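You operate a simulated robot arm through the tools that you are given. There is no shell and no other tool. Be economical: measure what you need, move in short steps, check, and stop when the job is done.

Carry out the task below with a simulated robot arm. There is one attempt and no reset: what you move stays moved.

## Task
Put the cream cartridge that says "PAD" from the top of the pedal bench on the right end of the long oak bench and the cream cartridge that says "blank" on the top of the white cabinet. Take the short wooden block on the top of the pedal bench and put it away on the oak top of the grey cabinet. Stack the blue valve that says "C" from the top of the pedal bench on top of the blue valve marked "A". Turn the knob of the purple pedal to 10. Stack the string packet that says "medium" from the top of the pedal bench on top of the string packet marked "light". Take the ties carton and leave it on top of the cream tape case. Press the rec key of the tape machine three times. Do these in any order. Set down upright: short wooden block.

The check looks at the end state, three seconds after you hand in, the way a careful person would. Anything else that was tipped, shoved, dropped, spilled or broken makes it a failure.

## Robot
A 6-joint arm with a two-finger gripper on a trunk, on a base that drives. Base frame: it is fixed to the floor where the robot stands at the start and does not move with it; the origin is under the middle of the robot, x ahead of it, y to its left, z up; the surface under the hand at the start is at about z = 800. Units: mm, rad, N and s.
Its first joint turns from -2.897 to 2.897 rad. Places, roughly: blue valve [1500, 0, 750]; cream cartridge [1000, -500, 750]; cream tape case [0, -1000, 750]; knob of the purple pedal [1200, 200, 900]; oak top of the grey cabinet [1400, 6800, 900]; rec key of the tape machine [3700, 1700, 800]; right end of the long oak bench [-2000, 2100, 800]; short wooden block [1750, 0, 750]; string packet [1000, -500, 750]; ties carton [2250, 500, 1500]; top of the white cabinet [4400, 1900, 700]. Payload 2.45 kg.
The tool frame sits at the grasp point between the pads (the TCP): z along the fingers, y along the line on which they close. The tips reach 20 mm beyond it. Largest opening 140 mm; the body of the gripper starts 168 mm behind the TCP.
Orientation is that of the tool frame in the base frame, as a unit quaternion [w, x, y, z]. With the fingers straight down and closing along the base's y, the tool's x points along the base's -x, its y along +y and its z along -z.

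## Interface
- The arm moves only by the tool step_arm. Its argument "moves" is a list of rows, each an object (a shift or turn left out is 0, a gripper value left out holds the last) with "delta_rot": the turn, a rotation vector about the base's x, y, z in units of 5 degrees (1.0 is 5 degrees), a list of three; "xyz": the shift along the base's x, y, z in units of 30 mm (1.0 is 30 mm), a list of three; "jaw": the finger opening in mm, from 0 to 140. In form: [{"delta_rot": [wx, wy, wz], "xyz": [tx, ty, tz], "jaw": jaw}, ...]. A call has 1 to 20 rows; each row shifts and turns the commanded pose from where the row before left it. A call with a number of a shift or a turn outside -1 to 1 is refused whole. A row lasts 0.2 s, in which the tool goes at most 50 mm and 0.15 rad; a call with a longer step from one row to the next is refused whole, and so is a gripper value outside its range. A pose out of reach is approached as far as the arm can. The call stops where the force on the tool passes 40 N (or 10 N more than at its start, if that is more) or the arm is blocked; 0.2 s more then pass. Each finger travels about 45 mm/s and halts on what it meets, pressing with about 28 N; the grip force reading is that of the motor and also rises with nothing between the fingers. The clock runs only during rows and for 0.2 s after the last one: add rows that do not move to give the fingers time. The reply holds the time, the measured pose of the TCP, the force on the tool along the base axes, the opening and the grip force, in the units named above and with some noise, with the torque about the TCP (base axes, N m) and any sound that the robot's microphone picked up, and new pictures: "pictures" is both (left out), scene, wrist or none.
- Cameras (640 x 400 px; columns grow to the right, rows downward): "scene" is now at [-127.2, 105.7, 1168.1]; the picture's right is [-0.73, -0.68, 0.00], its down [-0.06, 0.06, -1.00] and it looks along [0.68, -0.73, -0.08] (base axes); focal length 214 px, centre (320, 200). "wrist" rides on the gripper at [78, 11, -209] in the tool frame; the picture's right is [-0.14, 0.99, 0.00], its down [-0.92, -0.13, -0.37] and it looks along [-0.36, -0.05, 0.93] (tool axes); focal length 280 px, centre (320, 200). There is no depth. A picture from a camera that has moved, and an enlarged one, comes with that camera's place and axes in the base frame and with its lens.
- base_move(legs): drives the robot by 1 to 6 legs, each [ahead, left, turn to the left] in mm, mm and rad, along the robot's own axes; the way and the turn of a leg run together, so that a leg with both is an arc; at most 1500 mm and 3.142 rad a leg. The arm and the cameras ride along, it lands a little off, and it stops where it bumps. It gives what a move gives, and a new picture of the scene camera.
- pan_tilt(pan, tilt): turns the head with the scene camera to pan (to the left, within 2.496 rad either way) and tilt (down, from -0.506 to 1.204), counted from straight ahead of the robot. It gives what a move gives, and a new picture of the scene camera.
- zoom(camera, box): a new picture of the part [left, top, right, bottom] of that camera's present view, enlarged. It takes no simulated time.
- hand_in(): hands the job in; it is judged then, once.

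Work in short steps. Places have to be worked out from the pictures, the camera data and where the tool is seen: move nearer, look again, correct. Check each grasp and each placing, and mend what went wrong. You have 207 turns and 260 pictures in all, those below and enlarged ones among them. Open the gripper and draw the arm clear of the work before you hand the job in, unless the task says otherwise; then end with one line.

The tools are called as name(argument=value, ...) on one line, values as JSON. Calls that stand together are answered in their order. step_arm: Moves the arm, as the interface text tells. Its arguments: {"type":"object","properties":{"moves":{"type":"array"},"pictures":{"type":"string","enum":["both","scene","wrist","none"]}},"required":["moves"]} The other tools are called the same way: base_move (legs) drives the base; pan_tilt (pan, tilt) turns the head that bears the scene camera; zoom (camera, box) takes an enlarged picture of a part of a camera's view; hand_in () hands the job in.

At the start:

```text
time_s: 0.0
tcp_pos: [563.2, -276.4, 1230.4]
ee_rot: [0.0, 0.0, 1.0, 0.0]
contact_force: [-0.3, -0.6, -0.4]
wrist_torque: [-0.01, 0.02, 0.01]
width: 140.1
finger_force: 0.1
robot x, y, heading: [-0.9, -0.5, 0.0]
head pan, tilt: [-0.819, 0.082]
```

scene: 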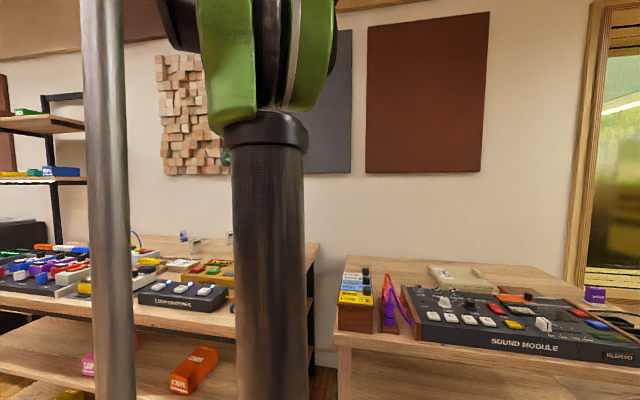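
wrist: 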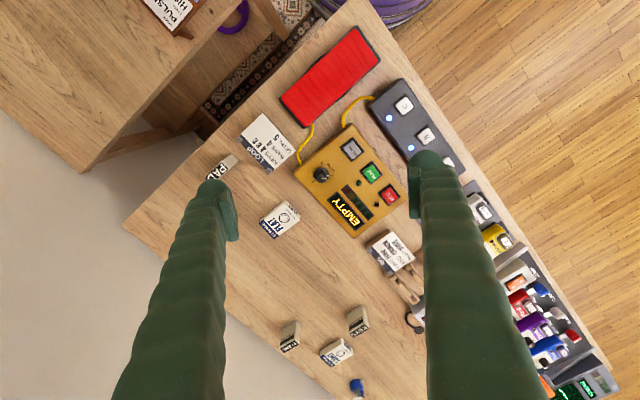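

The wrist sees the pedal bench below; I look around with the head first.

pan_tilt(pan=0.0, tilt=0.35)

zoom(camera="wrist", box=[160, 80, 480, 280])

zoom(camera="wrist", box=[240, 220, 640, 400])

```text
time_s: 1.1
tcp_pos: [563.3, -277.0, 1228.6]
ee_rot: [0.0, 0.0, 1.0, 0.0]
contact_force: [-0.4, 0.9, -0.3]
wrist_torque: [0.01, 0.01, -0.01]
width: 140.0
finger_force: 0.0
robot x, y, heading: [-0.5, 4.0, -0.002]
head pan, tilt: [0.0, 0.351]
camera scene: at [-96.8, 172.6, 1143.1], right [0.0, -1.0, 0.0], down [-0.34, 0.0, -0.94], along [0.94, 0.0, -0.34], focal length 214 px, centre (320, 200)
```

scene: 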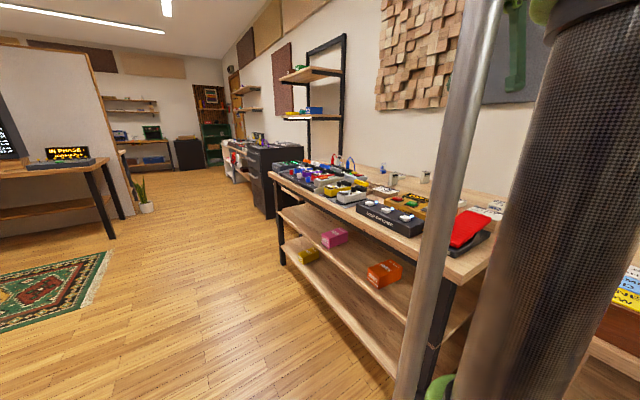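

```text
2.00 times, centred on (320, 180) of wrist
camera zoom: at [484.7, -266.1, 1439.1], right [0.14, 0.99, 0.0], down [0.92, -0.13, 0.37], along [0.36, -0.05, -0.93], focal length 561 px, centre (320, 240)
```

zoom: 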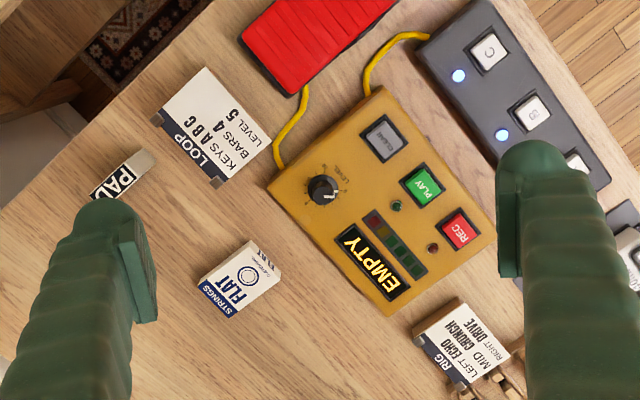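

```text
1.60 times, centred on (440, 310) of wrist
camera zoom: at [484.7, -266.1, 1439.1], right [0.14, 0.99, 0.0], down [0.92, -0.13, 0.37], along [0.36, -0.05, -0.93], focal length 449 px, centre (128, 24)
```

zoom: 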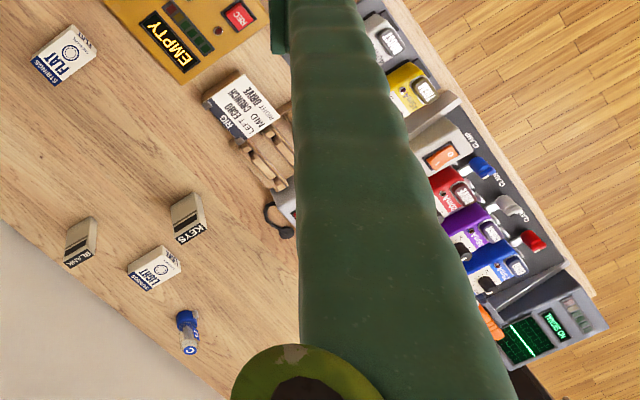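

Bench front edge runs at about 31° through (339,-148), with "PAD" near (618,-521), "BLANK" near (1166,-454), "LIGHT" near (1245,-319) and valve C near (1430,-274). I drive parallel to the bench to see the rest.

base_move(legs=[[600, 360, 0]])

zoom(camera="wrist", box=[0, 0, 640, 400])

pan_tilt(pan=-0.6, tilt=0.4)

```text
time_s: 5.0
tcp_pos: [1156.1, 77.6, 1229.7]
ee_rot: [0.0, 0.003, 1.0, 0.001]
contact_force: [-0.6, -0.1, -0.3]
wrist_torque: [0.01, 0.02, 0.01]
width: 140.1
finger_force: 0.0
robot x, y, heading: [596.2, 356.9, -0.006]
head pan, tilt: [0.0, 0.351]
camera scene: at [500.1, 530.6, 1143.0], right [0.0, -1.0, 0.0], down [-0.34, 0.0, -0.94], along [0.94, 0.0, -0.34], focal length 214 px, centre (320, 200)
```

scene: 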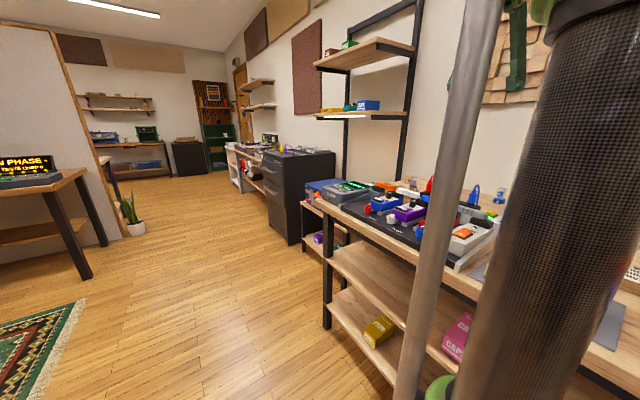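

```text
1.00 times, centred on (320, 200) of wrist (not enlarged: the box is as wide or as high as the picture)
camera zoom: at [1079.6, 89.1, 1439.1], right [0.14, 0.99, 0.0], down [0.92, -0.13, 0.37], along [0.36, -0.05, -0.93], focal length 280 px, centre (320, 200)
```

zoom: 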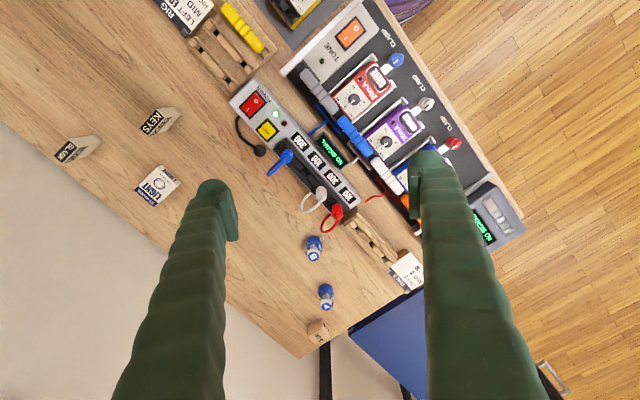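

```text
time_s: 6.0
tcp_pos: [1158.0, 77.5, 1228.7]
ee_rot: [0.0, 0.003, 1.0, 0.0]
contact_force: [-0.7, 0.1, 0.3]
wrist_torque: [-0.02, 0.0, 0.02]
width: 139.9
finger_force: 0.1
robot x, y, heading: [597.3, 360.6, -0.008]
head pan, tilt: [-0.6, 0.4]
camera scene: at [483.2, 478.4, 1138.5], right [-0.57, -0.82, 0.0], down [-0.32, 0.22, -0.92], along [0.76, -0.52, -0.39], focal length 214 px, centre (320, 200)
```

scene: 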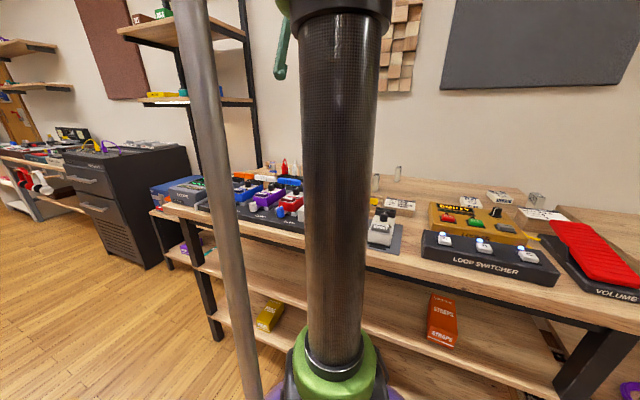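

Now valves, the block and the pedal are visible; I zoom for labels.

zoom(camera="wrist", box=[220, 200, 460, 350])

zoom(camera="wrist", box=[280, 50, 520, 200])

zoom(camera="wrist", box=[40, 80, 280, 230])

```text
2.67 times, centred on (340, 275) of wrist
camera zoom: at [1079.6, 89.1, 1439.1], right [0.14, 0.99, 0.0], down [0.92, -0.13, 0.37], along [0.36, -0.05, -0.93], focal length 748 px, centre (267, 0)
```

zoom: 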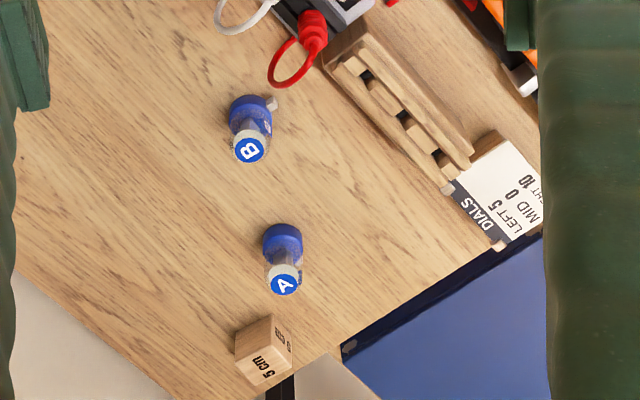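

```text
2.67 times, centred on (400, 125) of wrist
camera zoom: at [1079.6, 89.1, 1439.1], right [0.14, 0.99, 0.0], down [0.92, -0.13, 0.37], along [0.36, -0.05, -0.93], focal length 748 px, centre (107, 400)
```

zoom: 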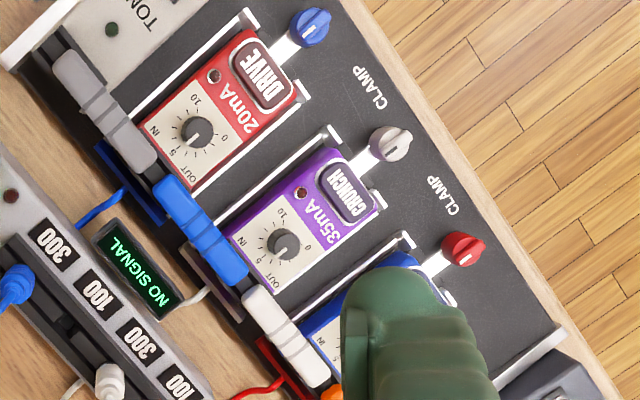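

```text
2.67 times, centred on (160, 155) of wrist
camera zoom: at [1079.6, 89.1, 1439.1], right [0.14, 0.99, 0.0], down [0.92, -0.13, 0.37], along [0.36, -0.05, -0.93], focal length 748 px, centre (747, 320)
```

zoom: 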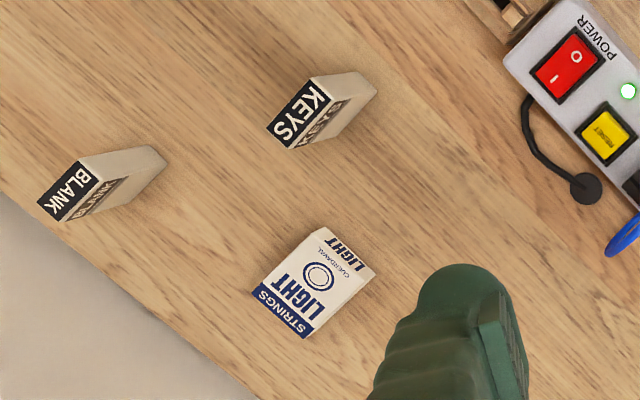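

Purple pedal knob is near (1192,207). I move the tool above it and turn it so the fingers close across the pedal (about -59° about z).

step_arm(moves=[{"xyz": [0.1, 0.4, -0.6], "delta_rot": [0, 0, -1]}, {"xyz": [0.1, 0.4, -0.6], "delta_rot": [0, 0, -1]}, {"xyz": [0.1, 0.4, -0.6], "delta_rot": [0, 0, -1]}, {"xyz": [0.1, 0.4, -0.6], "delta_rot": [0, 0, -1]}, {"xyz": [0.1, 0.4, -0.6], "delta_rot": [0, 0, -1]}, {"xyz": [0.1, 0.4, -0.6], "delta_rot": [0, 0, -1]}, {"xyz": [0.1, 0.4, -0.6], "delta_rot": [0, 0, -1]}, {"xyz": [0.1, 0.4, -0.6], "delta_rot": [0, 0, -1]}, {"xyz": [0.1, 0.4, -0.6], "delta_rot": [0, 0, -1]}, {"xyz": [0.1, 0.4, -0.6], "delta_rot": [0, 0, -1]}, {"xyz": [0.1, 0.3, -0.6], "delta_rot": [0, 0, -1]}, {"xyz": [0, 0, -0.5], "delta_rot": [0, 0, -0.8]}, {}], pictures="wrist")

```text
time_s: 8.8
tcp_pos: [1190.5, 205.9, 1015.7]
ee_rot: [0.001, 0.495, 0.869, 0.0]
contact_force: [-1.3, -0.4, 0.0]
wrist_torque: [0.02, 0.01, 0.01]
width: 139.6
finger_force: 0.0
robot x, y, heading: [595.0, 355.3, -0.004]
head pan, tilt: [-0.6, 0.4]
camera wrist: at [1160.2, 278.6, 1226.0], right [0.92, 0.39, 0.0], down [0.36, -0.86, 0.37], along [0.14, -0.34, -0.93], focal length 280 px, centre (320, 200)
```

wrist: 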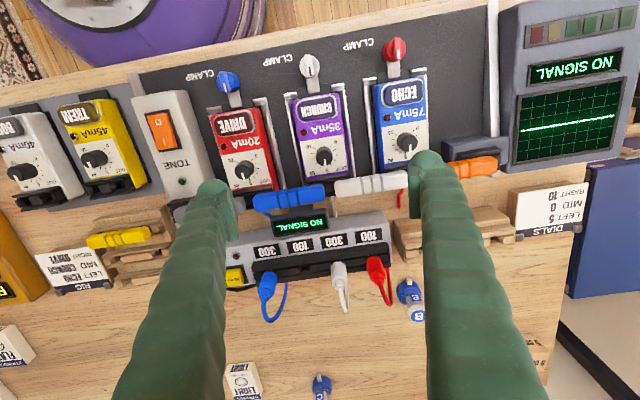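

I zoom on the purple dial to read the scale.

zoom(camera="wrist", box=[280, 110, 370, 190])

```text
5.00 times, centred on (325, 150) of wrist
camera zoom: at [1160.2, 278.6, 1226.0], right [0.92, 0.39, 0.0], down [0.36, -0.86, 0.37], along [0.14, -0.34, -0.93], focal length 1402 px, centre (295, 450)
```

zoom: 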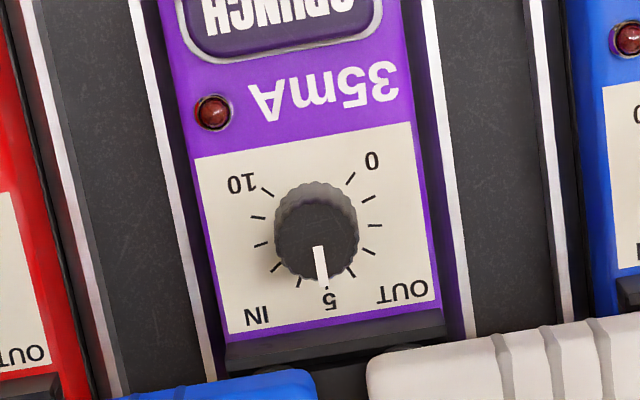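

Knob is at 5; 10 lies 135° clockwise. Knob top I triangulate to (1194,209,863). I narrow the jaw and descend partially.

step_arm(moves=[{"jaw": 46, "xyz": [0.1, 0.1, -0.5]}, {"xyz": [0, 0, -0.6]}, {"xyz": [0, 0, -0.6]}, {"xyz": [0, 0, -0.6]}, {"xyz": [0, 0, -0.6]}, {"xyz": [0, 0, -0.6]}, {"xyz": [0, 0, -0.6]}, {}], pictures="wrist")

```text
time_s: 10.6
tcp_pos: [1194.0, 209.8, 893.1]
ee_rot: [0.0, 0.495, 0.869, 0.0]
contact_force: [0.7, 0.2, 0.0]
wrist_torque: [-0.02, 0.0, 0.03]
width: 46.2
finger_force: 0.1
robot x, y, heading: [593.5, 357.0, -0.004]
head pan, tilt: [-0.6, 0.4]
camera wrist: at [1163.0, 282.9, 1102.9], right [0.92, 0.39, 0.0], down [0.36, -0.86, 0.37], along [0.14, -0.34, -0.93], focal length 280 px, centre (320, 200)
```

wrist: 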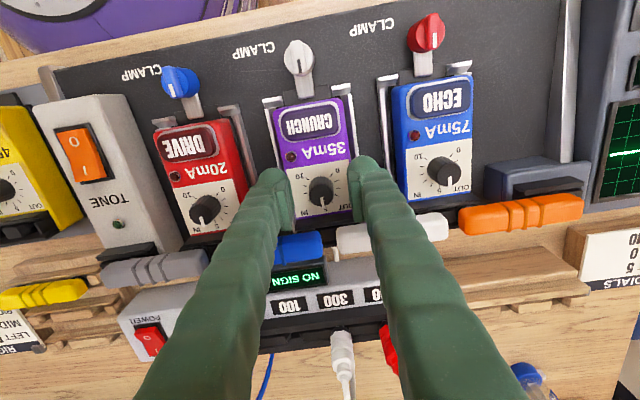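

Knob refined to about (1196,206). I centre and descend so that the tips flank it, then close.

step_arm(moves=[{"xyz": [0.06, -0.13, -0.3]}, {"xyz": [0, 0, -0.4]}, {"jaw": 0}, {}, {}, {}, {}], pictures="wrist")

```text
time_s: 11.1
tcp_pos: [1194.4, 204.6, 880.4]
ee_rot: [0.002, 0.494, 0.87, 0.0]
contact_force: [-3.9, 4.3, 23.6]
wrist_torque: [0.25, -0.68, 0.21]
width: 45.4
finger_force: 0.0
robot x, y, heading: [599.1, 356.1, -0.006]
head pan, tilt: [-0.6, 0.4]
stopped in row 2: the force on the tool passed its limit at 68 N (the readings are from after the stop); the commanded pose is now the measured one
camera wrist: at [1164.5, 278.5, 1091.0], right [0.92, 0.39, 0.0], down [0.36, -0.86, 0.37], along [0.14, -0.34, -0.93], focal length 280 px, centre (320, 200)
```

wrist: 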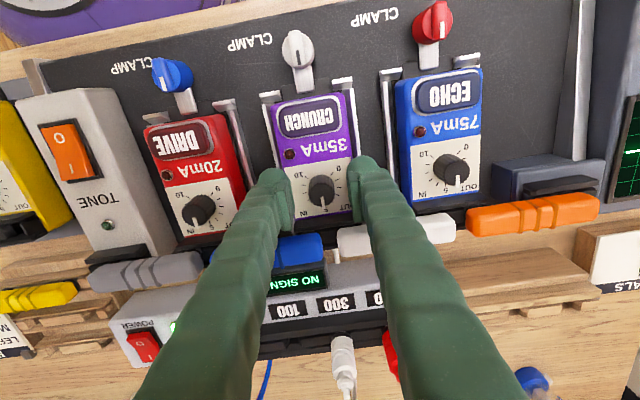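

The right finger touched the plate at tip z≈860, so the tips are already beside the knob. I rise 2 mm and close.

step_arm(moves=[{"xyz": [0.03, 0.03, 0.08]}, {"jaw": 0}, {}, {}, {}, {}], pictures="wrist")

zoom(camera="wrist", box=[250, 130, 390, 230])

```text
time_s: 12.5
tcp_pos: [1196.3, 206.1, 881.6]
ee_rot: [0.0, 0.495, 0.869, 0.0]
contact_force: [0.8, -0.5, -3.0]
wrist_torque: [-0.14, -0.08, -0.01]
width: 20.1
finger_force: 28.8
robot x, y, heading: [596.8, 358.0, -0.005]
head pan, tilt: [-0.6, 0.4]
camera wrist: at [1166.2, 279.0, 1091.8], right [0.92, 0.39, 0.0], down [0.36, -0.86, 0.37], along [0.14, -0.34, -0.93], focal length 280 px, centre (320, 200)
```

wrist: 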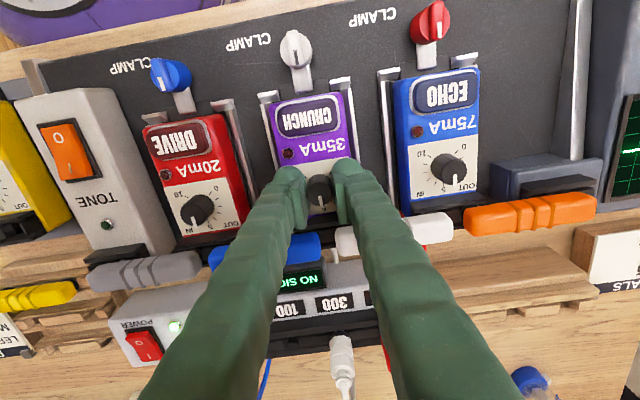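

```text
4.00 times, centred on (320, 180) of wrist
camera zoom: at [1166.2, 279.0, 1091.8], right [0.92, 0.39, 0.0], down [0.36, -0.86, 0.37], along [0.14, -0.34, -0.93], focal length 1122 px, centre (320, 280)
```

zoom: 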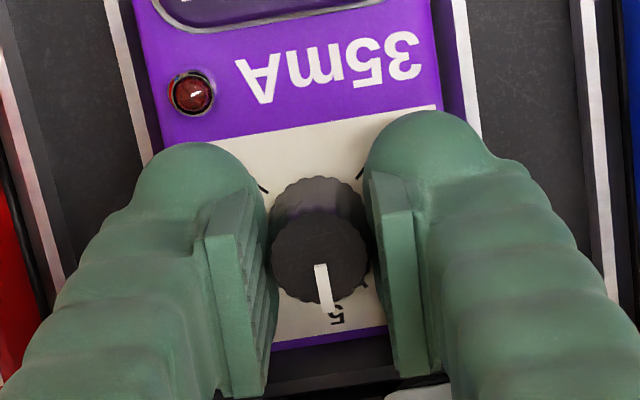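

Knob is gripped (20 mm). I turn it clockwise 65° first.

step_arm(moves=[{"delta_rot": [0, 0, -1]}, {"delta_rot": [0, 0, -1]}, {"delta_rot": [0, 0, -1]}, {"delta_rot": [0, 0, -1]}, {"delta_rot": [0, 0, -1]}, {"delta_rot": [0, 0, -1]}, {"delta_rot": [0, 0, -1]}, {"delta_rot": [0, 0, -1]}, {"delta_rot": [0, 0, -1]}, {"delta_rot": [0, 0, -1]}, {"delta_rot": [0, 0, -1]}, {"delta_rot": [0, 0, -1]}, {"delta_rot": [0, 0, -1]}], pictures="wrist")

```text
time_s: 14.3
tcp_pos: [1197.8, 212.0, 882.0]
ee_rot: [-0.001, 0.747, 0.664, 0.002]
contact_force: [-1.4, 9.0, 5.2]
wrist_torque: [-0.18, 0.0, 0.49]
width: 19.2
finger_force: 28.1
robot x, y, heading: [597.9, 356.7, 0.0]
head pan, tilt: [-0.6, 0.4]
stopped in row 8: the force on the tool passed its limit at 43 N (the readings are from after the stop); the commanded pose is now the measured one
camera wrist: at [1217.2, 287.6, 1093.0], right [0.97, -0.25, 0.0], down [-0.23, -0.9, 0.37], along [-0.09, -0.35, -0.93], focal length 280 px, centre (320, 200)
```

wrist: 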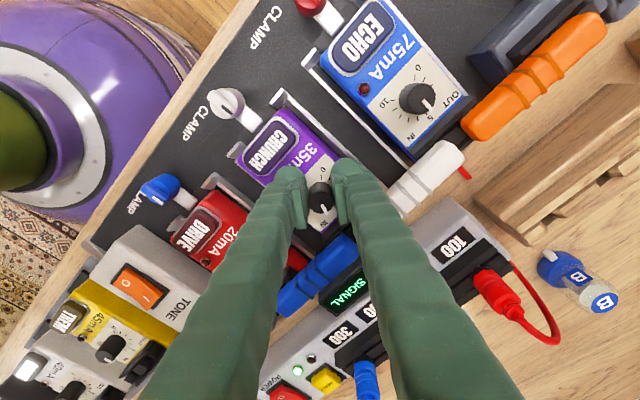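

The turn stopped on a side force after ~35°. I open slightly and look at what the knob did.

step_arm(moves=[{"jaw": 34}, {"xyz": [0, 0, 0.3]}, {"xyz": [0, 0, 1]}], pictures="none")

zoom(camera="wrist", box=[230, 110, 410, 250])

```text
time_s: 15.1
tcp_pos: [1195.3, 208.9, 921.8]
ee_rot: [0.001, 0.749, 0.663, 0.001]
contact_force: [0.6, -0.9, -0.3]
wrist_torque: [-0.02, 0.04, -0.03]
width: 33.8
finger_force: 0.1
robot x, y, heading: [599.9, 359.0, -0.004]
head pan, tilt: [-0.6, 0.4]
```

```text
2.86 times, centred on (320, 180) of wrist
camera zoom: at [1216.4, 284.5, 1132.1], right [0.97, -0.26, 0.0], down [-0.24, -0.9, 0.37], along [-0.09, -0.35, -0.93], focal length 801 px, centre (320, 257)
```

zoom: 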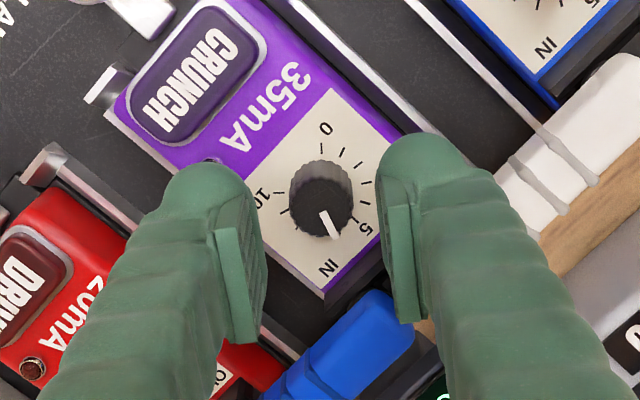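

Pointer moved to about 6.3; a finger corner likely met the jack plugs behind. I will ratchet in strokes of ±28° about the across-pedal direction: turn back at height, regrip, and turn.

step_arm(moves=[{"delta_rot": [0, 0, 1]}, {"delta_rot": [0, 0, 1]}, {"delta_rot": [0, 0, 1]}, {"delta_rot": [0, 0, 1]}, {"delta_rot": [0, 0, 1]}, {"delta_rot": [0, 0, 1]}, {"delta_rot": [0, 0, 1]}, {"delta_rot": [0, 0, 1]}, {"delta_rot": [0, 0, 1]}, {"delta_rot": [0, 0, 1]}, {"delta_rot": [0, 0, 1]}, {"delta_rot": [0, 0, 1]}, {"delta_rot": [0, 0, 1]}, {"xyz": [0, -0.07, -0.4]}, {"xyz": [0, 0, -0.5]}, {"xyz": [0, 0, -0.4]}, {"jaw": 0}, {}, {}], pictures="wrist")

```text
time_s: 19.1
tcp_pos: [1197.1, 206.6, 883.3]
ee_rot: [-0.001, 0.275, 0.961, 0.0]
contact_force: [-15.9, -11.2, 2.8]
wrist_torque: [0.02, 0.85, -0.02]
width: 19.6
finger_force: 27.8
robot x, y, heading: [595.2, 357.1, -0.002]
head pan, tilt: [-0.6, 0.4]
camera wrist: at [1137.5, 257.5, 1092.6], right [0.64, 0.77, 0.0], down [0.72, -0.6, 0.37], along [0.28, -0.23, -0.93], focal length 280 px, centre (320, 200)
```

wrist: 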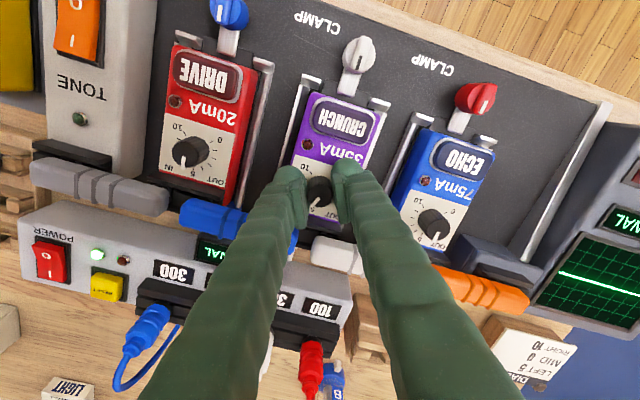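

Grip has a side load, so I ease the tool 1.5 mm toward (-x,-y) and turn 55° clockwise.

step_arm(moves=[{"xyz": [-0.05, -0.035, 0]}, {"delta_rot": [0, 0, -1]}, {"delta_rot": [0, 0, -1]}, {"delta_rot": [0, 0, -1]}, {"delta_rot": [0, 0, -1]}, {"delta_rot": [0, 0, -1]}, {"delta_rot": [0, 0, -1]}, {"delta_rot": [0, 0, -1]}, {"delta_rot": [0, 0, -1]}, {"delta_rot": [0, 0, -1]}, {"delta_rot": [0, 0, -1]}, {"delta_rot": [0, 0, -1]}], pictures="none")

zoom(camera="wrist", box=[230, 110, 410, 250])

```text
time_s: 21.7
tcp_pos: [1197.3, 206.4, 882.2]
ee_rot: [-0.001, 0.688, 0.726, 0.001]
contact_force: [-0.7, 2.4, -0.7]
wrist_torque: [0.07, 0.02, 0.6]
width: 19.4
finger_force: 27.8
robot x, y, heading: [597.5, 355.0, -0.002]
head pan, tilt: [-0.6, 0.4]
```

```text
2.86 times, centred on (320, 180) of wrist
camera zoom: at [1202.6, 285.8, 1092.9], right [1.0, -0.08, 0.0], down [-0.08, -0.93, 0.37], along [-0.03, -0.36, -0.93], focal length 801 px, centre (320, 257)
```

zoom: 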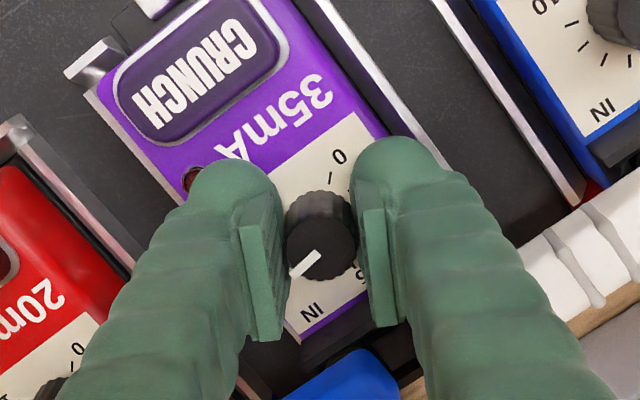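

Pointer is now about 88° past 5. One more stroke of ~48°: open, rise, turn back, regrip, turn.

step_arm(moves=[{"jaw": 36}, {}, {"xyz": [0, 0, 0.8]}, {"delta_rot": [0, 0, 1]}, {"delta_rot": [0, 0, 1]}, {"delta_rot": [0, 0, 1]}, {"delta_rot": [0, 0, 1]}, {"delta_rot": [0, 0, 1]}, {"delta_rot": [0, 0, 1]}, {"delta_rot": [0, 0, 1]}, {"delta_rot": [0, 0, 1]}, {"delta_rot": [0, 0, 1]}, {"delta_rot": [0, 0, 1]}, {"xyz": [-0.03, -0.03, -0.8]}, {"jaw": 0}, {}, {}], pictures="none")

step_arm(moves=[{"delta_rot": [0, 0, -1]}, {"delta_rot": [0, 0, -1]}, {"delta_rot": [0, 0, -1]}, {"delta_rot": [0, 0, -1]}, {"delta_rot": [0, 0, -1]}, {"delta_rot": [0, 0, -1]}, {"delta_rot": [0, 0, -1]}, {"delta_rot": [0, 0, -1]}, {"delta_rot": [0, 0, -1]}], pictures="none")

zoom(camera="wrist", box=[230, 110, 410, 250])

```text
time_s: 25.3
tcp_pos: [1195.8, 207.2, 882.8]
ee_rot: [-0.001, 0.315, 0.949, 0.001]
contact_force: [-2.8, -0.7, -1.8]
wrist_torque: [0.02, 0.07, 0.0]
width: 19.8
finger_force: 28.0
robot x, y, heading: [598.4, 359.3, -0.007]
head pan, tilt: [-0.6, 0.4]
```

```text
time_s: 27.3
tcp_pos: [1194.3, 207.5, 882.0]
ee_rot: [-0.001, 0.655, 0.755, 0.001]
contact_force: [4.9, 7.1, 3.9]
wrist_torque: [0.12, -0.02, 0.02]
width: 19.9
finger_force: 28.2
robot x, y, heading: [595.8, 356.9, -0.004]
head pan, tilt: [-0.6, 0.4]
```

```text
2.86 times, centred on (320, 180) of wrist
camera zoom: at [1195.0, 285.3, 1092.7], right [1.0, 0.0, 0.0], down [0.0, -0.93, 0.37], along [0.0, -0.37, -0.93], focal length 801 px, centre (320, 257)
```

zoom: 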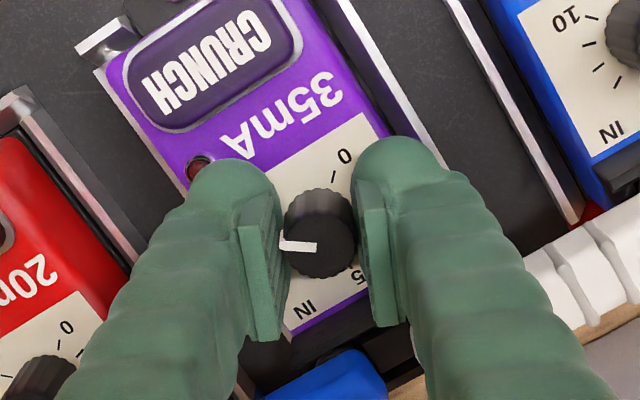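

Pointer looks near 10; I open, rise and inspect.

step_arm(moves=[{"jaw": 40}, {}, {"xyz": [0, 0, 1]}, {"xyz": [0, 0, 1]}], pictures="none")

zoom(camera="wrist", box=[275, 115, 375, 195])

```text
time_s: 28.3
tcp_pos: [1196.5, 204.4, 942.4]
ee_rot: [-0.001, 0.655, 0.756, 0.0]
contact_force: [0.0, -0.3, -0.4]
wrist_torque: [-0.02, -0.02, -0.02]
width: 40.2
finger_force: 0.0
robot x, y, heading: [597.1, 359.8, -0.002]
head pan, tilt: [-0.6, 0.4]
```

```text
5.00 times, centred on (325, 155) of wrist
camera zoom: at [1196.1, 283.5, 1152.8], right [1.0, 0.0, 0.0], down [0.0, -0.93, 0.37], along [0.0, -0.37, -0.93], focal length 1402 px, centre (295, 425)
```

zoom: 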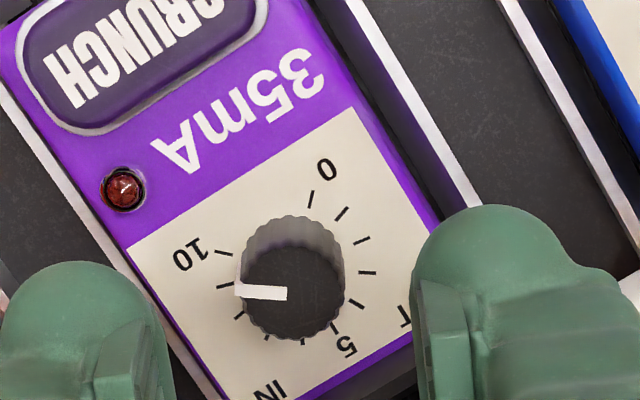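

Pointer is about 13° short of the 10 tick. Another small stroke.

step_arm(moves=[{"delta_rot": [0, 0, 1]}, {"delta_rot": [0, 0, 1]}, {"delta_rot": [0, 0, 1], "jaw": 36}, {"delta_rot": [0, 0, 1], "xyz": [0, 0, -0.6]}, {"xyz": [-0.02, 0.04, -0.7]}, {"xyz": [0, 0, -0.7]}, {"jaw": 0}, {}, {}, {"delta_rot": [0, 0, -1]}, {"delta_rot": [0, 0, -1]}, {"delta_rot": [0, 0, -0.8]}, {}, {"jaw": 40}, {}, {"xyz": [0, 0, 1]}, {"xyz": [0, 0, 1]}], pictures="none")

zoom(camera="wrist", box=[275, 115, 375, 195])

```text
time_s: 31.9
tcp_pos: [1191.5, 207.7, 941.6]
ee_rot: [-0.001, 0.614, 0.789, 0.001]
contact_force: [0.4, 1.2, 0.0]
wrist_torque: [-0.02, -0.01, 0.03]
width: 40.3
finger_force: 0.2
robot x, y, heading: [594.4, 357.5, -0.0]
head pan, tilt: [-0.6, 0.4]
```

```text
5.00 times, centred on (325, 155) of wrist
camera zoom: at [1184.4, 285.2, 1153.0], right [0.99, 0.11, 0.0], down [0.1, -0.93, 0.37], along [0.04, -0.36, -0.93], focal length 1402 px, centre (295, 425)
```

zoom: 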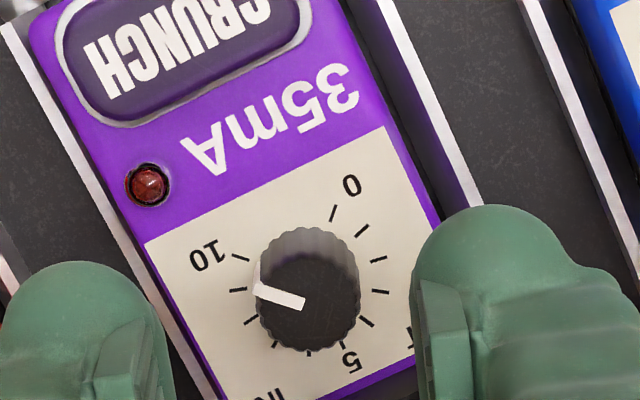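

Within ~4° of 10. One last small nudge to bring it right on.

step_arm(moves=[{"delta_rot": [0, 0, 1], "jaw": 36}, {"xyz": [0.12, -0.04, -0.6]}, {"xyz": [0, 0, -0.7]}, {"xyz": [0, 0, -0.7]}, {"jaw": 0}, {}, {}, {"delta_rot": [0, 0, -0.4]}, {"delta_rot": [0, 0, -0.5]}, {}, {"jaw": 40}, {}, {"xyz": [0, 0, 1]}, {"xyz": [0, 0, 1]}], pictures="none")

zoom(camera="wrist", box=[275, 115, 375, 195])

```text
time_s: 34.9
tcp_pos: [1197.6, 205.8, 942.5]
ee_rot: [-0.001, 0.611, 0.792, 0.001]
contact_force: [0.0, 0.4, 0.6]
wrist_torque: [-0.03, 0.01, -0.04]
width: 40.3
finger_force: 0.1
robot x, y, heading: [598.0, 355.7, -0.001]
head pan, tilt: [-0.6, 0.4]
```

```text
5.00 times, centred on (325, 155) of wrist
camera zoom: at [1188.7, 283.1, 1152.8], right [0.99, 0.12, 0.0], down [0.11, -0.92, 0.37], along [0.04, -0.36, -0.93], focal length 1402 px, centre (295, 425)
```

zoom: 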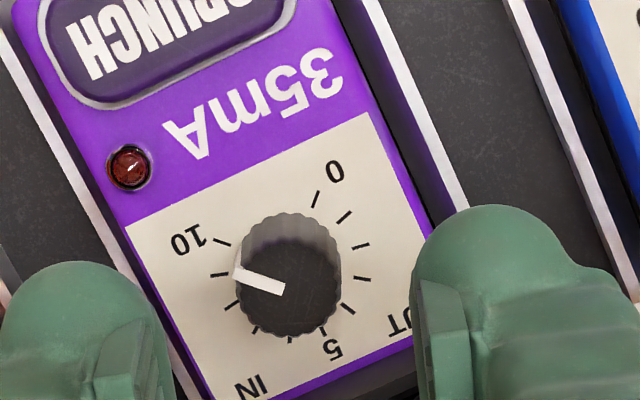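

Knob reads 10. Items at the back lie ~970 mm from the robot's line, so I check the gap between base and bench by looking down.

pan_tilt(pan=-1.3, tilt=1.1)

step_arm(moves=[{"xyz": [0, 0, 1], "jaw": 100}, {"xyz": [0, 0, 1]}, {"xyz": [0, 0, 1]}, {"xyz": [0, -1, 1]}, {"xyz": [0, -1, 1]}, {"xyz": [0, -1, 1]}, {"xyz": [0, -1, 1]}, {"xyz": [0, -1, 1]}, {"xyz": [0, -1, 1]}], pictures="wrist")

```text
time_s: 36.0
tcp_pos: [1197.7, 203.9, 942.1]
ee_rot: [-0.001, 0.611, 0.792, 0.001]
contact_force: [0.3, 0.4, -0.2]
wrist_torque: [0.03, -0.01, 0.01]
width: 40.1
finger_force: 0.1
robot x, y, heading: [597.7, 355.9, 0.001]
head pan, tilt: [-1.3, 1.1]
camera scene: at [423.4, 470.3, 1081.7], right [-0.96, -0.27, 0.0], down [-0.24, 0.86, -0.45], along [0.12, -0.44, -0.89], focal length 214 px, centre (320, 200)
```

scene: 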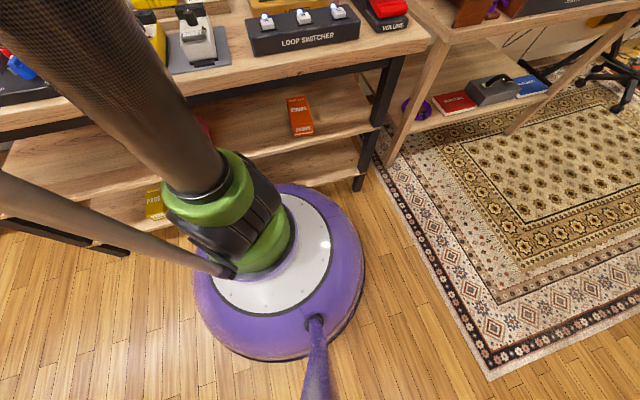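

```text
time_s: 38.0
tcp_pos: [1195.0, 26.4, 1213.2]
ee_rot: [0.0, 0.611, 0.792, 0.001]
contact_force: [-0.4, 0.1, -0.8]
wrist_torque: [-0.02, -0.05, 0.02]
width: 99.9
finger_force: 0.1
robot x, y, heading: [599.6, 361.0, -0.002]
head pan, tilt: [-1.3, 1.1]
camera wrist: at [1186.6, 104.3, 1423.0], right [0.99, 0.12, 0.0], down [0.11, -0.92, 0.37], along [0.04, -0.36, -0.93], focal length 280 px, centre (320, 200)
```

wrist: 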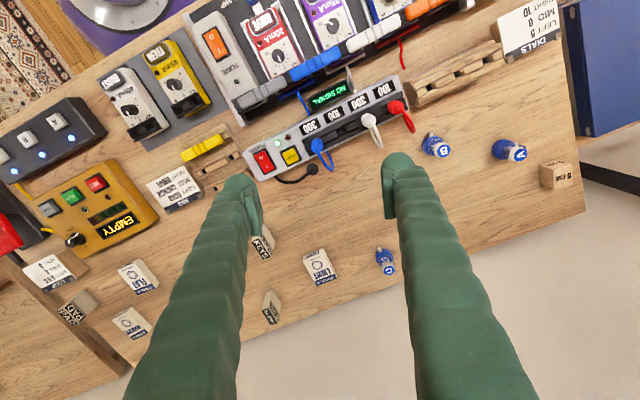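

Overview gives C ≈(1391,-260), A ≈(1598,33), medium ≈(720,-576), BLANK ≈(1118,-452). I drive 400 mm along the bench and 25 mm nearer to it.

base_move(legs=[[343, 206, 0], [13, -21, 0]])

step_arm(moves=[{"xyz": [-0.6, -1, -0.5]}, {"xyz": [-0.6, -1, -0.5]}, {"xyz": [-0.6, -1, -0.5]}, {"xyz": [-0.6, -1, -0.5]}, {"xyz": [-0.6, -1, -0.5]}, {"xyz": [-0.6, -1, -0.5]}, {"xyz": [-0.6, -1, -0.5]}, {"xyz": [-0.6, -1, -0.5]}, {"xyz": [0, -1, -0.5]}, {"xyz": [0, -1, -0.5]}, {"xyz": [0, -1, -0.5]}, {"xyz": [0, -1, -0.5]}, {"xyz": [0, -1, -0.5]}, {"xyz": [0, -1, -0.5]}, {"xyz": [0, -1, -0.5]}], pictures="wrist")

```text
time_s: 40.9
tcp_pos: [1543.2, 227.2, 1212.6]
ee_rot: [-0.001, 0.61, 0.792, 0.001]
contact_force: [-0.3, -0.1, -0.2]
wrist_torque: [-0.01, 0.0, -0.01]
width: 99.8
finger_force: 0.1
robot x, y, heading: [937.0, 560.9, 0.001]
head pan, tilt: [-1.3, 1.1]
stopped in leg 2: the robot was blocked; the commanded pose is now the measured one
camera scene: at [768.0, 670.8, 1081.7], right [-0.96, -0.27, 0.0], down [-0.24, 0.86, -0.45], along [0.12, -0.44, -0.89], focal length 214 px, centre (320, 200)
```

scene: 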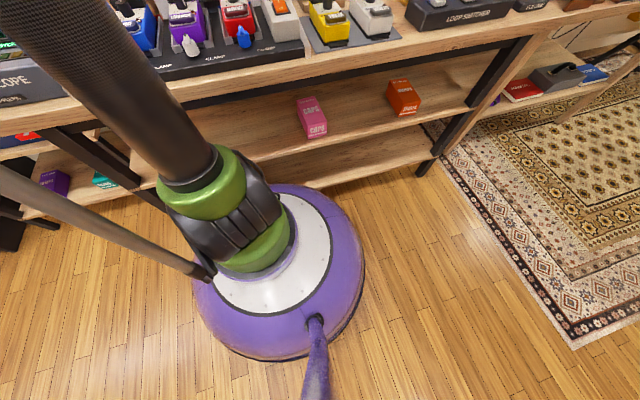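

```text
time_s: 44.0
tcp_pos: [1399.4, -221.1, 988.3]
ee_rot: [0.0, 0.61, 0.792, 0.0]
contact_force: [-0.4, 0.6, 0.7]
wrist_torque: [-0.09, 0.02, 0.01]
width: 100.0
finger_force: 0.1
robot x, y, heading: [939.1, 556.9, 0.001]
head pan, tilt: [-1.3, 1.1]
camera wrist: at [1389.8, -143.2, 1197.9], right [0.99, 0.12, 0.0], down [0.11, -0.92, 0.37], along [0.04, -0.36, -0.93], focal length 280 px, centre (320, 200)
```

wrist: 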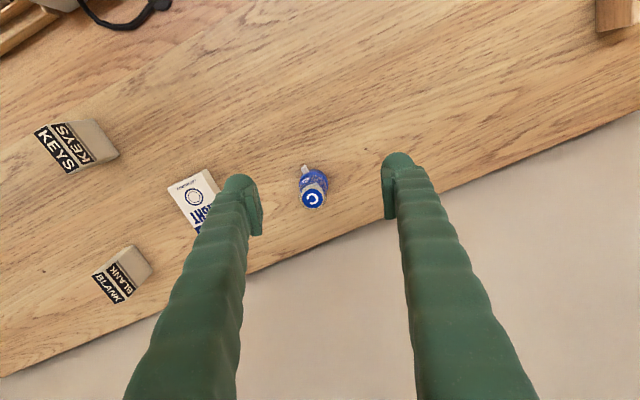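

The bench blocks further approach, but C is within reach (~937 mm). I centre over C at about (1393,-263) and descend to z≈850.

step_arm(moves=[{"xyz": [-0.1, -0.7, -0.3]}, {"xyz": [-0.1, -0.7, -0.7]}, {"xyz": [0, 0, -0.9]}, {"xyz": [0, 0, -0.9]}, {"xyz": [0, 0, -0.9], "jaw": 80}, {}], pictures="wrist")

zoom(camera="wrist", box=[230, 130, 410, 250])

```text
time_s: 45.5
tcp_pos: [1391.7, -262.2, 878.3]
ee_rot: [-0.001, 0.61, 0.792, 0.001]
contact_force: [-0.2, -1.0, -0.9]
wrist_torque: [-0.02, -0.02, 0.01]
width: 79.9
finger_force: 0.1
robot x, y, heading: [940.8, 557.9, -0.001]
head pan, tilt: [-1.3, 1.1]
camera wrist: at [1382.7, -185.0, 1087.6], right [0.99, 0.12, 0.0], down [0.11, -0.92, 0.37], along [0.04, -0.36, -0.93], focal length 280 px, centre (320, 200)
```

wrist: 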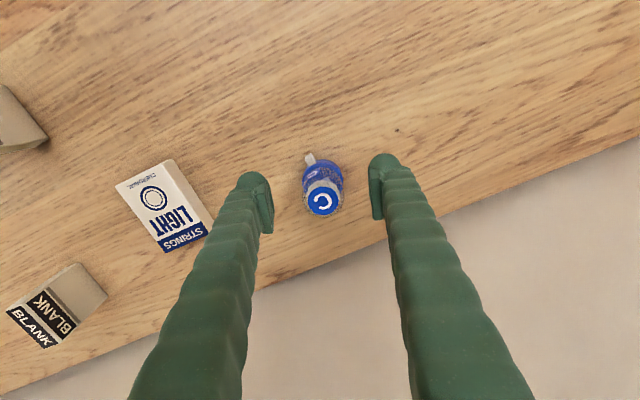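

```text
3.33 times, centred on (320, 190) of wrist
camera zoom: at [1382.7, -185.0, 1087.6], right [0.99, 0.12, 0.0], down [0.11, -0.92, 0.37], along [0.04, -0.36, -0.93], focal length 935 px, centre (320, 233)
```

zoom: 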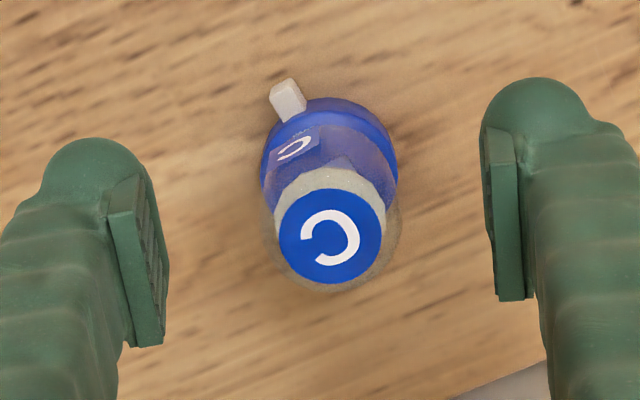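

Valve C stands at about (1394.5,-268), top ≈875. I lower to z 845 and close.

step_arm(moves=[{"xyz": [0.09, -0.2, 0]}, {"xyz": [0, 0, -0.6]}, {"xyz": [0, 0, -0.5]}, {"jaw": 0}, {}, {}, {}, {}, {}], pictures="none")

zoom(camera="wrist", box=[230, 130, 410, 250])

```text
time_s: 47.5
tcp_pos: [1396.2, -269.3, 843.9]
ee_rot: [-0.001, 0.61, 0.792, 0.001]
contact_force: [0.5, -0.1, 0.0]
wrist_torque: [0.02, 0.01, -0.01]
width: 34.8
finger_force: 28.0
robot x, y, heading: [939.1, 562.2, -0.002]
head pan, tilt: [-1.3, 1.1]
```

```text
3.33 times, centred on (320, 190) of wrist
camera zoom: at [1386.2, -192.2, 1054.3], right [0.99, 0.12, 0.0], down [0.11, -0.92, 0.37], along [0.04, -0.36, -0.93], focal length 935 px, centre (320, 233)
```

zoom: 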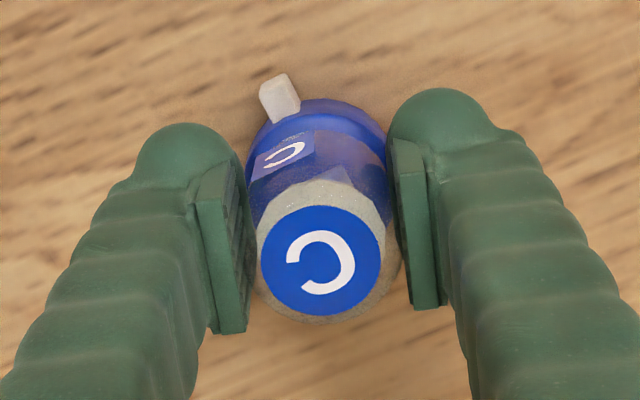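

C is held. I lift it and carry it to beside A (100 mm short) to measure A precisely.

step_arm(moves=[{"xyz": [0, 0, 1]}, {"xyz": [0, 0, 1]}, {"xyz": [0, 0, 1]}, {"xyz": [0, 0, 1]}, {"xyz": [0, 0, 1]}, {"xyz": [0.8, 0.9, 0]}, {"xyz": [0.8, 0.9, 0]}, {"xyz": [0.8, 0.9, 0]}, {"xyz": [0.8, 0.9, 0]}, {"xyz": [0.8, 0.9, 0]}, {"xyz": [0.8, 0.9, 0]}, {"xyz": [0.8, 0.9, 0]}, {"xyz": [0.8, 0.9, 0]}, {}], pictures="wrist")

```text
time_s: 50.5
tcp_pos: [1586.9, -55.0, 990.8]
ee_rot: [-0.001, 0.61, 0.792, 0.001]
contact_force: [-0.5, 0.0, -1.0]
wrist_torque: [0.0, 0.0, 0.01]
width: 34.7
finger_force: 28.1
robot x, y, heading: [941.2, 562.7, 0.002]
head pan, tilt: [-1.3, 1.1]
camera wrist: at [1576.6, 23.1, 1201.7], right [0.99, 0.12, 0.0], down [0.11, -0.92, 0.37], along [0.04, -0.36, -0.93], focal length 280 px, centre (320, 200)
```

wrist: 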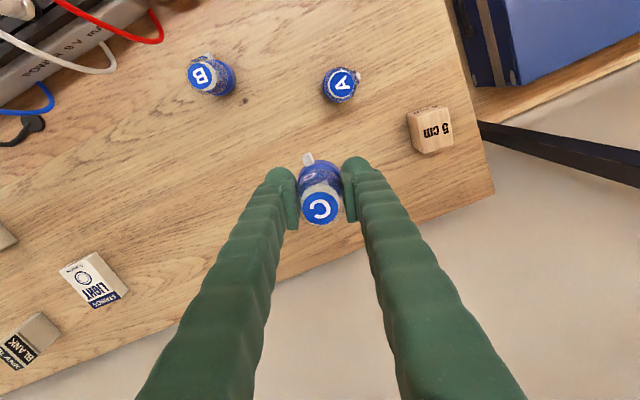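

A is visible ahead; I zoom for accurate pixels.

zoom(camera="wrist", box=[280, 40, 480, 165])

zoom(camera="wrist", box=[270, 130, 370, 240])

```text
3.20 times, centred on (380, 102) of wrist
camera zoom: at [1576.6, 23.1, 1201.7], right [0.99, 0.12, 0.0], down [0.11, -0.92, 0.37], along [0.04, -0.36, -0.93], focal length 897 px, centre (128, 512)
```

zoom: 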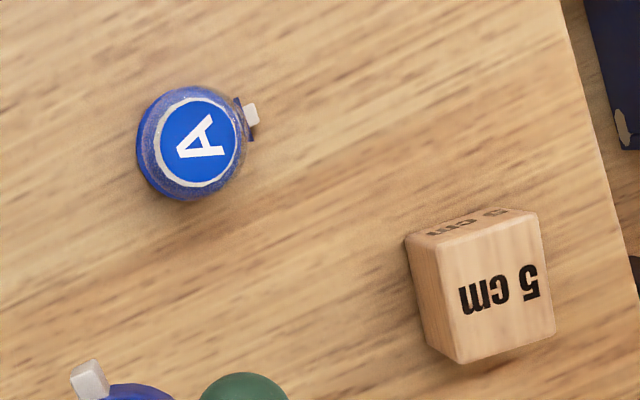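

```text
3.64 times, centred on (320, 185) of wrist
camera zoom: at [1576.6, 23.1, 1201.7], right [0.99, 0.12, 0.0], down [0.11, -0.92, 0.37], along [0.04, -0.36, -0.93], focal length 1020 px, centre (320, 254)
```

zoom: 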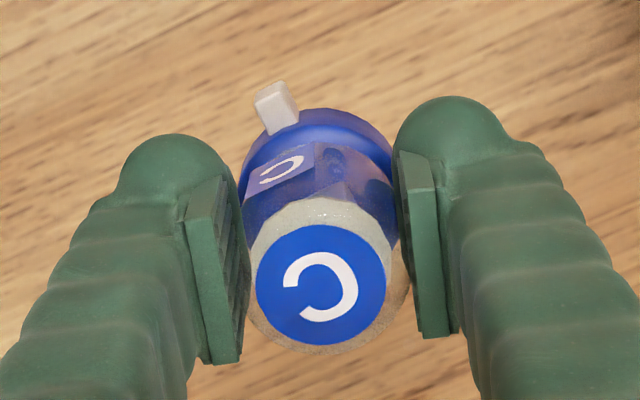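

A's axis is at (1600,31.7); C's axis sits about (-1,+2.5) from the TCP. I move above A with C's bottom still ~30 mm clear.

step_arm(moves=[{"xyz": [0.157, 0.936, 0]}, {"xyz": [0.157, 0.936, 0]}, {"xyz": [0.157, 0.936, 0]}, {"xyz": [0, 0, -0.7]}, {"xyz": [0, 0, -0.6]}, {}], pictures="both")

```text
time_s: 51.9
tcp_pos: [1600.2, 29.4, 954.9]
ee_rot: [-0.001, 0.61, 0.792, 0.001]
contact_force: [-0.3, -0.8, -0.5]
wrist_torque: [-0.04, -0.01, 0.02]
width: 34.7
finger_force: 28.0
robot x, y, heading: [943.7, 560.0, 0.002]
head pan, tilt: [-1.3, 1.1]
camera scene: at [768.0, 670.7, 1081.7], right [-0.96, -0.27, 0.0], down [-0.24, 0.86, -0.45], along [0.12, -0.44, -0.89], focal length 214 px, centre (320, 200)
camera wrist: at [1591.5, 108.0, 1165.0], right [0.99, 0.12, 0.0], down [0.11, -0.92, 0.37], along [0.04, -0.36, -0.93], focal length 280 px, centre (320, 200)
```

scene: 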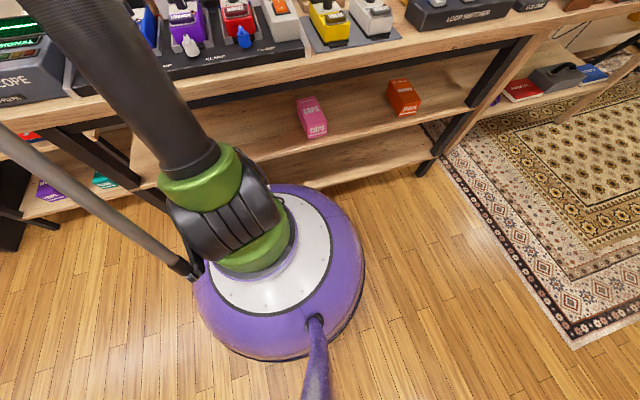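
wrist: 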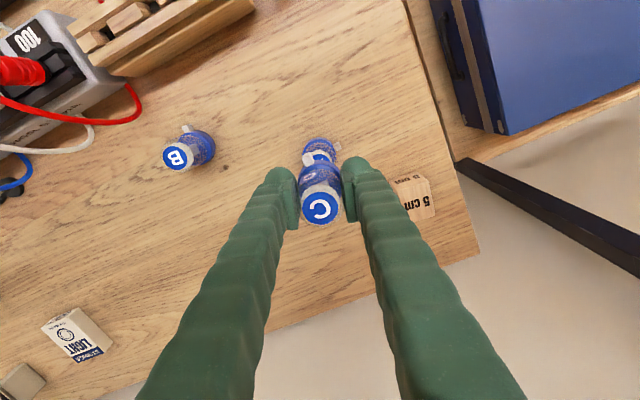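

I turn the head to see the stack from the side and lower close to contact.

pan_tilt(pan=-0.65, tilt=0.2)

step_arm(moves=[{"xyz": [0.03, 0, -0.4]}, {"xyz": [0, 0, -0.3]}, {"xyz": [0, 0, -0.2]}, {}], pictures="none")

zoom(camera="wrist", box=[260, 110, 380, 240])

```text
time_s: 53.0
tcp_pos: [1602.6, 29.7, 955.0]
ee_rot: [-0.001, 0.61, 0.793, 0.001]
contact_force: [0.7, 0.7, -0.1]
wrist_torque: [-0.02, -0.01, 0.0]
width: 35.0
finger_force: 28.1
robot x, y, heading: [944.8, 560.7, 0.002]
head pan, tilt: [-0.649, 0.201]
camera scene: at [825.4, 675.2, 1157.0], right [-0.6, -0.8, 0.0], down [-0.16, 0.12, -0.98], along [0.78, -0.59, -0.2], focal length 214 px, centre (320, 200)
```

scene: 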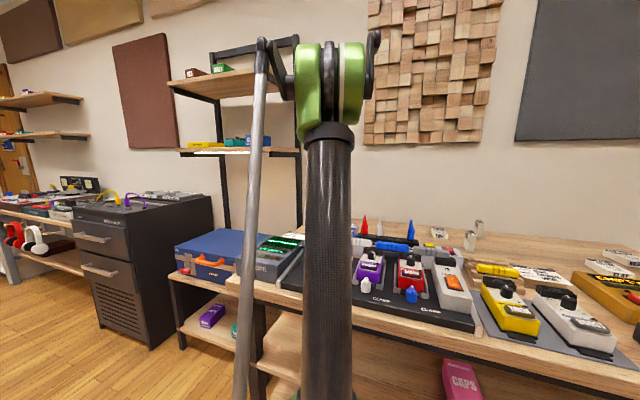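

```text
time_s: 54.0
tcp_pos: [1601.7, 29.8, 927.4]
ee_rot: [0.0, 0.611, 0.792, 0.001]
contact_force: [-0.8, 0.0, -0.2]
wrist_torque: [0.0, 0.01, 0.0]
width: 34.6
finger_force: 27.9
robot x, y, heading: [942.6, 557.9, -0.002]
head pan, tilt: [-0.649, 0.201]
```

```text
3.08 times, centred on (320, 175) of wrist
camera zoom: at [1592.2, 107.7, 1137.6], right [0.99, 0.12, 0.0], down [0.11, -0.92, 0.37], along [0.04, -0.36, -0.93], focal length 863 px, centre (320, 277)
```

zoom: 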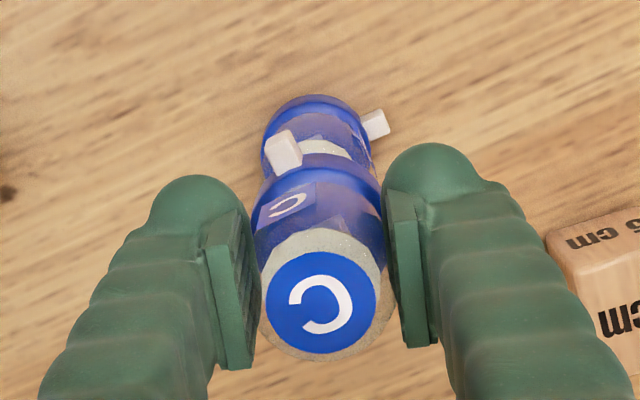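

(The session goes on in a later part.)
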